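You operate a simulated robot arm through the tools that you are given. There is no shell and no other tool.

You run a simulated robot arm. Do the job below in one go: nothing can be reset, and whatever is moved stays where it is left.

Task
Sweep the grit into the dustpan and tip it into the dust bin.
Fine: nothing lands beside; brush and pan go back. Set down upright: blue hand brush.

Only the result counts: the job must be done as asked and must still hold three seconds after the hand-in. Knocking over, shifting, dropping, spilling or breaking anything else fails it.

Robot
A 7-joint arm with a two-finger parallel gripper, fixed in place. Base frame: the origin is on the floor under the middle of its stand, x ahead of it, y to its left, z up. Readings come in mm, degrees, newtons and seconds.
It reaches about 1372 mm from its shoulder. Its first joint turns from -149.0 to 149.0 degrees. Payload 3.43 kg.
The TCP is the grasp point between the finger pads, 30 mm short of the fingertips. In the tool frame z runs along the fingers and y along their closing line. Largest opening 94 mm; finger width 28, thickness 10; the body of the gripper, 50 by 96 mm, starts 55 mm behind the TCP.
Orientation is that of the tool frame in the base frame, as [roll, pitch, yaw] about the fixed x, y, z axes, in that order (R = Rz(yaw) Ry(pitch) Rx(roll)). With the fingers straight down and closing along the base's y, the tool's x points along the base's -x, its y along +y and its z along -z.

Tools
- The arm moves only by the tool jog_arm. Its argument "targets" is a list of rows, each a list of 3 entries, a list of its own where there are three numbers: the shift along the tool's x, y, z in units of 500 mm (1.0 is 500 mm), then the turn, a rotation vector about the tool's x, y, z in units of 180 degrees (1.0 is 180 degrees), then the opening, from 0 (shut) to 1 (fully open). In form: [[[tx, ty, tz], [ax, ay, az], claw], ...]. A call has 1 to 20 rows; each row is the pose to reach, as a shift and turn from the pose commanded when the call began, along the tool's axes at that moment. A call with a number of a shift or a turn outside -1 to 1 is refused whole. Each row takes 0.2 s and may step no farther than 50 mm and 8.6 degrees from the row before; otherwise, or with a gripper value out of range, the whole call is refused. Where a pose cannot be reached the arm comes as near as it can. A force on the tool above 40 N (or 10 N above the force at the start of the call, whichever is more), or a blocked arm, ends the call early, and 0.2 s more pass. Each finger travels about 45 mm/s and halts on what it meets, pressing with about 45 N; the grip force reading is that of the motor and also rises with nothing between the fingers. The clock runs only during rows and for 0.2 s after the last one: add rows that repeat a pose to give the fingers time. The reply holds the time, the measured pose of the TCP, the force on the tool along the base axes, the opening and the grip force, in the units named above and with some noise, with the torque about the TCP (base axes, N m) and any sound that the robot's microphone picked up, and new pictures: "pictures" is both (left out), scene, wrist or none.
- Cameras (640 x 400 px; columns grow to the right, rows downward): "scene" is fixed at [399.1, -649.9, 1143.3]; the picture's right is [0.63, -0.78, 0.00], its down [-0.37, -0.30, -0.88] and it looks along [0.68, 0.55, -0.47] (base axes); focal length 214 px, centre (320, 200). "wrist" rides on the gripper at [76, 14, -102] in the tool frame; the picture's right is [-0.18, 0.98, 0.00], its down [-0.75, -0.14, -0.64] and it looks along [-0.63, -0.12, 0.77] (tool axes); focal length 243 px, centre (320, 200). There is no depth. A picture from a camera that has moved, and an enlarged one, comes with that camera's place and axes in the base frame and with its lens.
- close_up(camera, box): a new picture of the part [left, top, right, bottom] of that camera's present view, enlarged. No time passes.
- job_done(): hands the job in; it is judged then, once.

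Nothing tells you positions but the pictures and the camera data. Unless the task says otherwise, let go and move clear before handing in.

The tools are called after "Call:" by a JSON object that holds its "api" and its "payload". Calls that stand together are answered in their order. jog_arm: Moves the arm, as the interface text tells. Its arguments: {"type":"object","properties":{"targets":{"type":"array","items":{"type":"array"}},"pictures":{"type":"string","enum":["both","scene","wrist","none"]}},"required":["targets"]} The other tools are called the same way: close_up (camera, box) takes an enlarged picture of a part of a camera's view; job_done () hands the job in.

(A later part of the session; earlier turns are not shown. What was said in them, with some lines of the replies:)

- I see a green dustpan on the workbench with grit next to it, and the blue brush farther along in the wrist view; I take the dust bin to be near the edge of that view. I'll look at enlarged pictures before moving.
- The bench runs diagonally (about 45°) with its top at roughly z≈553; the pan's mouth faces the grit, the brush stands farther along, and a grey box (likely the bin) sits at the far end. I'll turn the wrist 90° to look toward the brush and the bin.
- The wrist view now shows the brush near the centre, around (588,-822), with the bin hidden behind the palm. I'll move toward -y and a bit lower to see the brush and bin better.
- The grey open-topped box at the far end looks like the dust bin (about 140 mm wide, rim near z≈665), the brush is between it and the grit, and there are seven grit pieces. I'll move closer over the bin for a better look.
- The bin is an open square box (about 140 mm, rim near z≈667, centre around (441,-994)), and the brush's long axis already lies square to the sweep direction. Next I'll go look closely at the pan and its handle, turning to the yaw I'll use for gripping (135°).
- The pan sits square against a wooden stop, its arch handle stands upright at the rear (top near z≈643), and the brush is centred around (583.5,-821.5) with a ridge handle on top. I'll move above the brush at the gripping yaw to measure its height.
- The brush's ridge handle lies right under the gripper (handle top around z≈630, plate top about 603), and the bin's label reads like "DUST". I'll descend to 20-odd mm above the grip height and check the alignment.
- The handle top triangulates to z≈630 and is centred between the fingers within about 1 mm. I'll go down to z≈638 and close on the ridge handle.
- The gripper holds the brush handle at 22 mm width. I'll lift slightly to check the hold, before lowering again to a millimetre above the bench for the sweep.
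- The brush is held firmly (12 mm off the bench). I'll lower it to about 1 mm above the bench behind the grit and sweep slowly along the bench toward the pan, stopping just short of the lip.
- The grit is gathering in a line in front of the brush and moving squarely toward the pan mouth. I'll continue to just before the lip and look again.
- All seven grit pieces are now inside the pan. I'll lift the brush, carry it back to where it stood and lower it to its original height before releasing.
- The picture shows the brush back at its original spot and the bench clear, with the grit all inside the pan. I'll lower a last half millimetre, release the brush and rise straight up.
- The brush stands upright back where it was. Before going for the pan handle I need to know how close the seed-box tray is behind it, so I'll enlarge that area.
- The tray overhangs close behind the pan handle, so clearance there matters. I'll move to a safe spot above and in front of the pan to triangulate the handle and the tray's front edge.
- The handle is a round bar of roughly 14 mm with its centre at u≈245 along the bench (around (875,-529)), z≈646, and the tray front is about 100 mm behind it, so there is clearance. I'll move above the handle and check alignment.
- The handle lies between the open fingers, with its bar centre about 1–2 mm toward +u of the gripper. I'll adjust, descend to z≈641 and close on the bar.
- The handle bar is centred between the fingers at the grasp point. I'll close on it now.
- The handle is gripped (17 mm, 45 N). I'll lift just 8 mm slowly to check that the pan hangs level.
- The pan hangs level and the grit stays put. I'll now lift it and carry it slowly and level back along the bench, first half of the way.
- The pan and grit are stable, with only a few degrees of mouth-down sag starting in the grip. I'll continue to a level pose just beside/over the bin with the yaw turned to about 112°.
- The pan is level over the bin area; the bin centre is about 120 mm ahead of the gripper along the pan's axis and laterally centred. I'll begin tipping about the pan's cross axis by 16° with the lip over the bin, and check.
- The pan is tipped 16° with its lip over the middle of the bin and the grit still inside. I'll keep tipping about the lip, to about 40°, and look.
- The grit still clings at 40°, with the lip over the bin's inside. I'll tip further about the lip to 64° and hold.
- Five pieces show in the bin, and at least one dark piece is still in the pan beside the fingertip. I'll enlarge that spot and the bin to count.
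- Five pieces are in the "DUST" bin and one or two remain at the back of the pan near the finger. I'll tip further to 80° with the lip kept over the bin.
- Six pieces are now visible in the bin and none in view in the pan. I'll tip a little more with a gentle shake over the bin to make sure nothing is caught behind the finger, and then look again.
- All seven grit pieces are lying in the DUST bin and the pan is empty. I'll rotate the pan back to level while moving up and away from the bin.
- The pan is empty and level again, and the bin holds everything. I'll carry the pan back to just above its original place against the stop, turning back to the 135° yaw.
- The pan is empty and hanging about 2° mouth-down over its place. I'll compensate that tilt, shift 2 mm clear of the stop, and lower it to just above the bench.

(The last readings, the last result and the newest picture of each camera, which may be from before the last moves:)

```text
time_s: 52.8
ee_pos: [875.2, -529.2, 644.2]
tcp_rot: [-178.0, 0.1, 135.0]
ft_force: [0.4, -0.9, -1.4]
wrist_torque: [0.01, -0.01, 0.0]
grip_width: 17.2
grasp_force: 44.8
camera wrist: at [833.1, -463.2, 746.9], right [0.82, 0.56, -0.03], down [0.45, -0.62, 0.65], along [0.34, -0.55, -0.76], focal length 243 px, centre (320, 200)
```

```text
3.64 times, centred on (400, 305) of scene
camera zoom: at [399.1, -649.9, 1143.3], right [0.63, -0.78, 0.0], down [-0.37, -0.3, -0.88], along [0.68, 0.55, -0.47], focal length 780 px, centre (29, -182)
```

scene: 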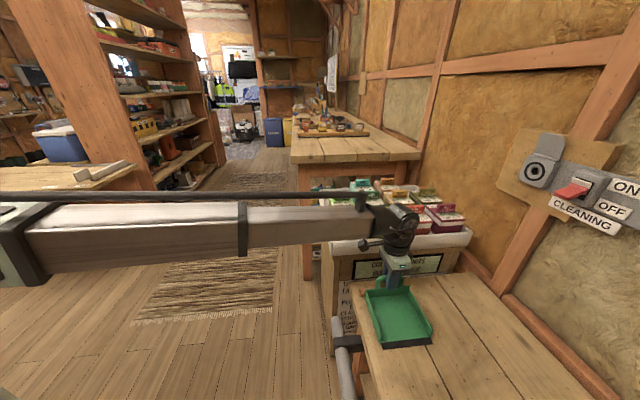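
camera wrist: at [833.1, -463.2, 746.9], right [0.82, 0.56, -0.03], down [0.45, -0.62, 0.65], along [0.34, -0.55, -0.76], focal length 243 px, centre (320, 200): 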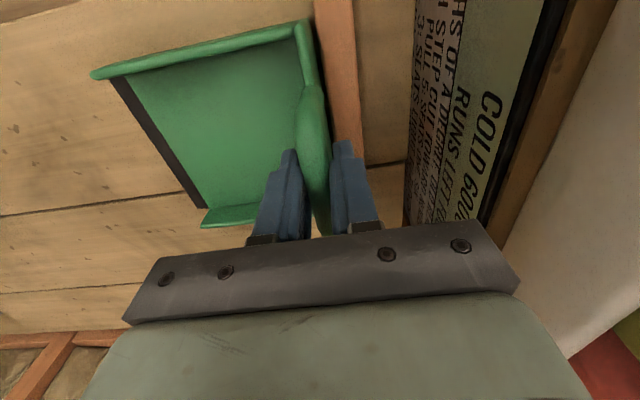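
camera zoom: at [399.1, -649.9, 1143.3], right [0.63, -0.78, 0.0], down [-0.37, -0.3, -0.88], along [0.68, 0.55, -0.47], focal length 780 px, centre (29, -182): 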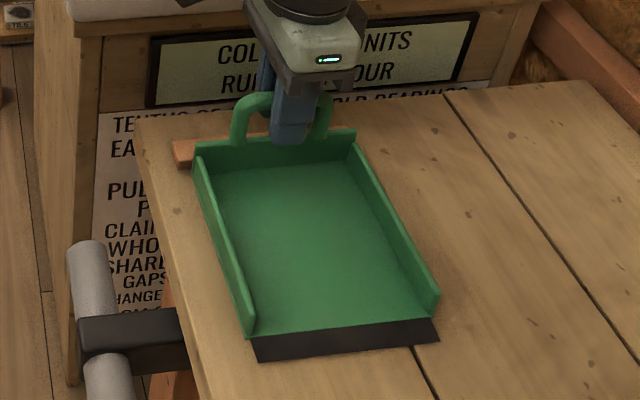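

The pan sits flat just above the bench in front of the stop. I'll lower the last 3 mm with the small shift back to its original line and check the force.

Call:
{"api": "jog_arm", "payload": {"targets": [[[0, 0.002, 0.003], [0, 0, 0], 0], [[0, 0.003, 0.005], [0, 0, 0], 0], [[0, 0.003, 0.0062], [0, 0, 0], 0], [[0, 0.003, 0.0062], [0, 0, 0], 0]], "pictures": "wrist"}}

Call:
{"api": "close_up", "payload": {"camera": "wrist", "box": [60, 0, 440, 240]}}

```text
time_s: 53.8
ee_pos: [874.9, -529.4, 641.4]
tcp_rot: [-178.0, 0.1, 135.0]
ft_force: [0.0, -0.1, 4.7]
wrist_torque: [-0.27, -0.25, -0.04]
grip_width: 17.4
grasp_force: 44.8
camera wrist: at [834.4, -461.9, 743.8], right [0.82, 0.56, -0.03], down [0.45, -0.62, 0.65], along [0.34, -0.55, -0.76], focal length 243 px, centre (320, 200)
```

wrist: 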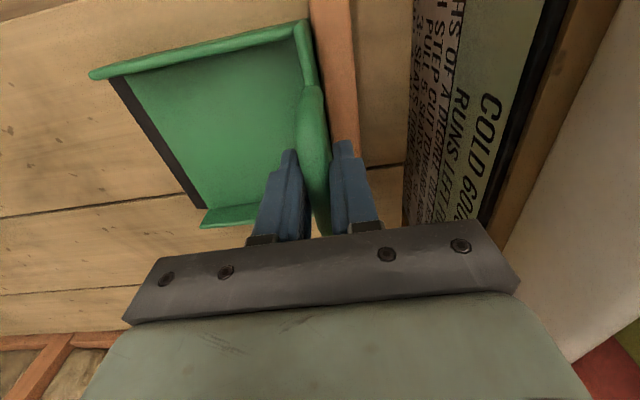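

```text
1.67 times, centred on (250, 120) of wrist
camera zoom: at [834.4, -461.9, 743.8], right [0.82, 0.56, -0.03], down [0.45, -0.62, 0.65], along [0.34, -0.55, -0.76], focal length 404 px, centre (437, 333)
```

zoom: 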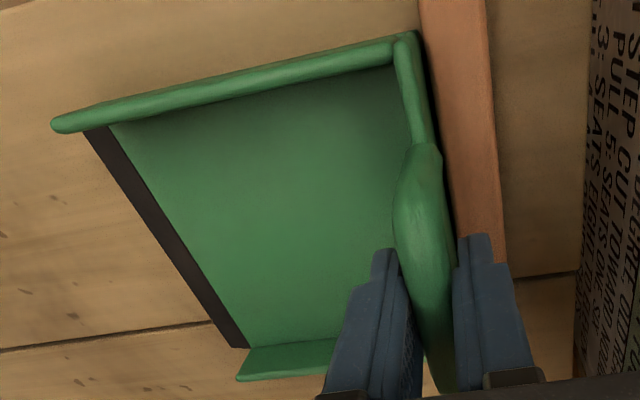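

The pan is touching down with a light load of about 5 N. I'll ease half a millimetre, open the fingers, and rise straight up.

Call:
{"api": "jog_arm", "payload": {"targets": [[[0, 0, -0.001], [0, 0, 0], 0], [[0, 0, -0.001], [0, 0, 0], 0.3], [[0, 0, -0.001], [0, 0, 0], 0.6], [[0, 0, -0.001], [0, 0, 0], 1], [[0, 0, -0.001], [0, 0, 0], 1], [[0, 0, -0.001], [0, 0, 0], 1], [[0, 0, -0.001], [0, 0, 0], 1]], "pictures": "both"}}

Call:
{"api": "close_up", "payload": {"camera": "scene", "box": [340, 250, 460, 360]}}

Call:
{"api": "close_up", "payload": {"camera": "wrist", "box": [60, 0, 440, 240]}}

```text
time_s: 55.4
ee_pos: [875.0, -528.8, 641.9]
tcp_rot: [-178.1, -0.1, 135.0]
ft_force: [0.7, 0.2, 0.4]
wrist_torque: [0.0, -0.01, 0.01]
grip_width: 94.2
grasp_force: 0.0
camera wrist: at [834.2, -462.1, 743.5], right [0.82, 0.56, -0.03], down [0.45, -0.62, 0.65], along [0.34, -0.55, -0.76], focal length 243 px, centre (320, 200)
```

scene: 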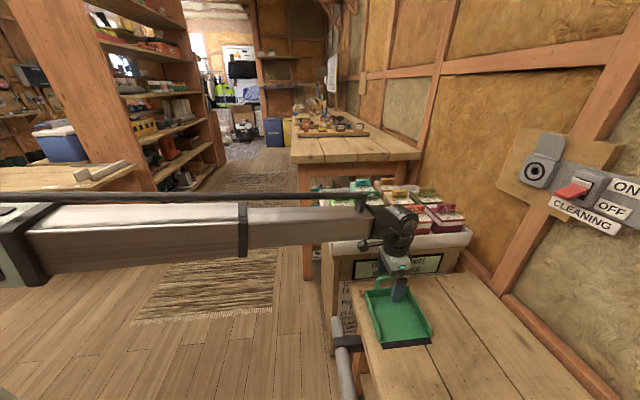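
wrist: 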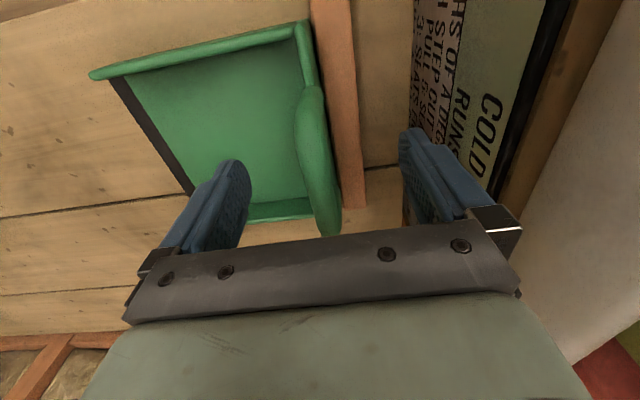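

```text
3.64 times, centred on (400, 305) of scene
camera zoom: at [399.1, -649.9, 1143.3], right [0.63, -0.78, 0.0], down [-0.37, -0.3, -0.88], along [0.68, 0.55, -0.47], focal length 780 px, centre (29, -182)
```

zoom: 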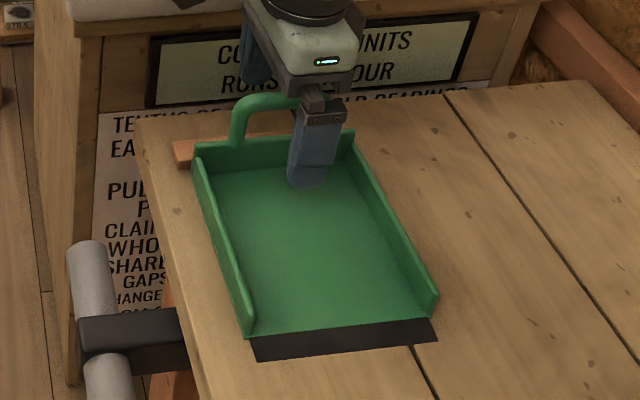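

```text
1.67 times, centred on (250, 120) of wrist
camera zoom: at [834.2, -462.1, 743.5], right [0.82, 0.56, -0.03], down [0.45, -0.62, 0.65], along [0.34, -0.55, -0.76], focal length 404 px, centre (437, 333)
```

zoom: 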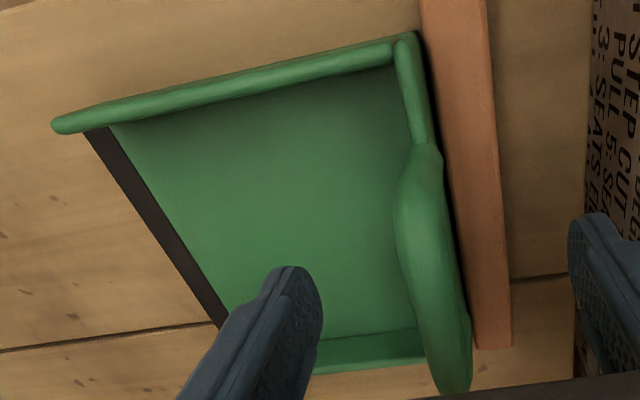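

The pan is back within about a millimetre of its original place. I'll rise straight up off the handle and move back to look over the whole bench.

Call:
{"api": "jog_arm", "payload": {"targets": [[[0, -0.0014, -0.04], [0, 0, 0], 1], [[0, -0.0042, -0.12], [0, 0, 0], 1], [[0, -0.007, -0.2], [0, 0, 0], 1], [[0, -0.0098, -0.28], [-0.0055, 0, 0], 1], [[0, -0.0126, -0.36], [-0.0111, 0, 0], 1], [[0, -0.08, -0.4], [-0.0111, 0, 0], 1], [[0, -0.16, -0.44], [-0.0111, 0, 0], 1], [[0, -0.24, -0.48], [-0.0111, 0, 0], 1], [[0, -0.32, -0.52], [-0.0111, 0, 0], 1], [[0, -0.4, -0.56], [-0.0111, 0, 0], 1], [[0, -0.48, -0.6], [-0.0111, 0, 0], 1], [[0, -0.5, -0.6], [-0.0111, 0, 0], 1]], "pictures": "both"}}

Call:
{"api": "close_up", "payload": {"camera": "scene", "box": [340, 260, 460, 360]}}

```text
time_s: 58.0
ee_pos: [704.9, -700.1, 951.1]
tcp_rot: [-180.0, 0.0, 134.9]
ft_force: [-0.3, -0.1, 0.4]
wrist_torque: [-0.04, -0.02, 0.03]
grip_width: 93.8
grasp_force: 0.0
camera wrist: at [661.5, -634.9, 1053.9], right [0.82, 0.57, 0.0], down [0.43, -0.63, 0.64], along [0.36, -0.53, -0.77], focal length 243 px, centre (320, 200)
```

scene: 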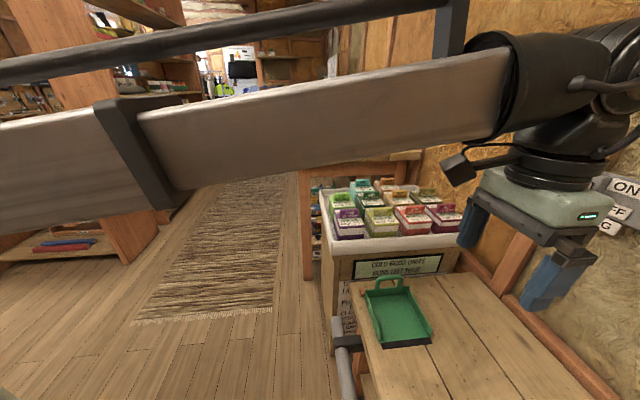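
wrist: 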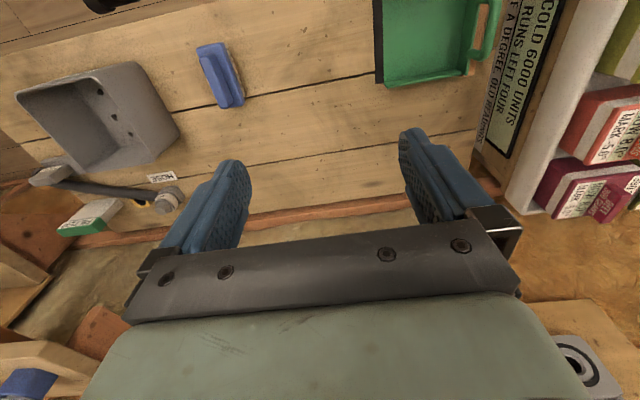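

```text
4.00 times, centred on (400, 310) of scene
camera zoom: at [399.1, -649.9, 1143.3], right [0.63, -0.78, 0.0], down [-0.37, -0.3, -0.88], along [0.68, 0.55, -0.47], focal length 858 px, centre (0, -240)
```

zoom: 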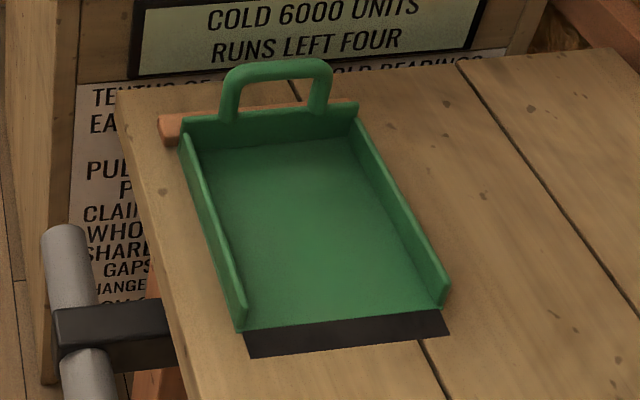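

Call:
{"api": "close_up", "payload": {"camera": "wrist", "box": [0, 30, 280, 250]}}

Call:
{"api": "close_up", "payload": {"camera": "wrist", "box": [180, 0, 420, 170]}}

```text
1.82 times, centred on (140, 140) of wrist
camera zoom: at [661.5, -634.9, 1053.9], right [0.82, 0.57, 0.0], down [0.43, -0.63, 0.64], along [0.36, -0.53, -0.77], focal length 441 px, centre (647, 309)
```

zoom: 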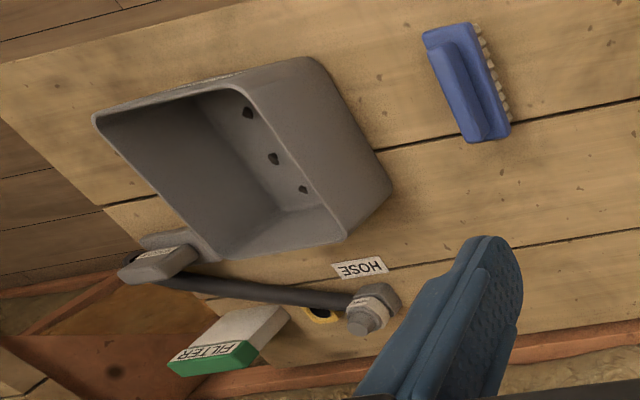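

```text
2.35 times, centred on (300, 85) of wrist
camera zoom: at [661.5, -634.9, 1053.9], right [0.82, 0.57, 0.0], down [0.43, -0.63, 0.64], along [0.36, -0.53, -0.77], focal length 571 px, centre (367, 471)
```

zoom: 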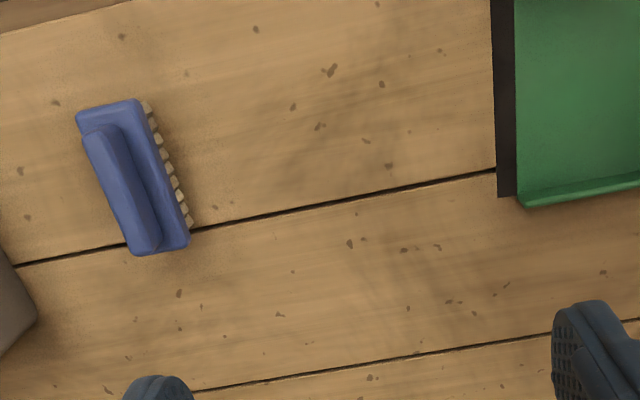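

The grit lies in the DUST bin and the bench is clean around it. The brush stands upright on its bristles where it was, and the pan is back against its stop. The gripper is empty and clear, so I'm handing in the job.

Call:
{"api": "job_done", "payload": {}}

```text
The job is handed in.
```

I swept the grit into the dustpan and tipped it into the bin labelled DUST, then handed the job in. All seven pieces showed in the bin after tipping, and in the last pictures the bench around it looked clean.

- **Blue hand brush:** it stands upright on its bristles, within about a millimetre of where it started.
- **Dustpan:** it is empty and back against its wooden stop, also within about a millimetre of its original place.
- **Everything else:** I saw nothing knocked or shifted, and the gripper is open and clear of the bench.
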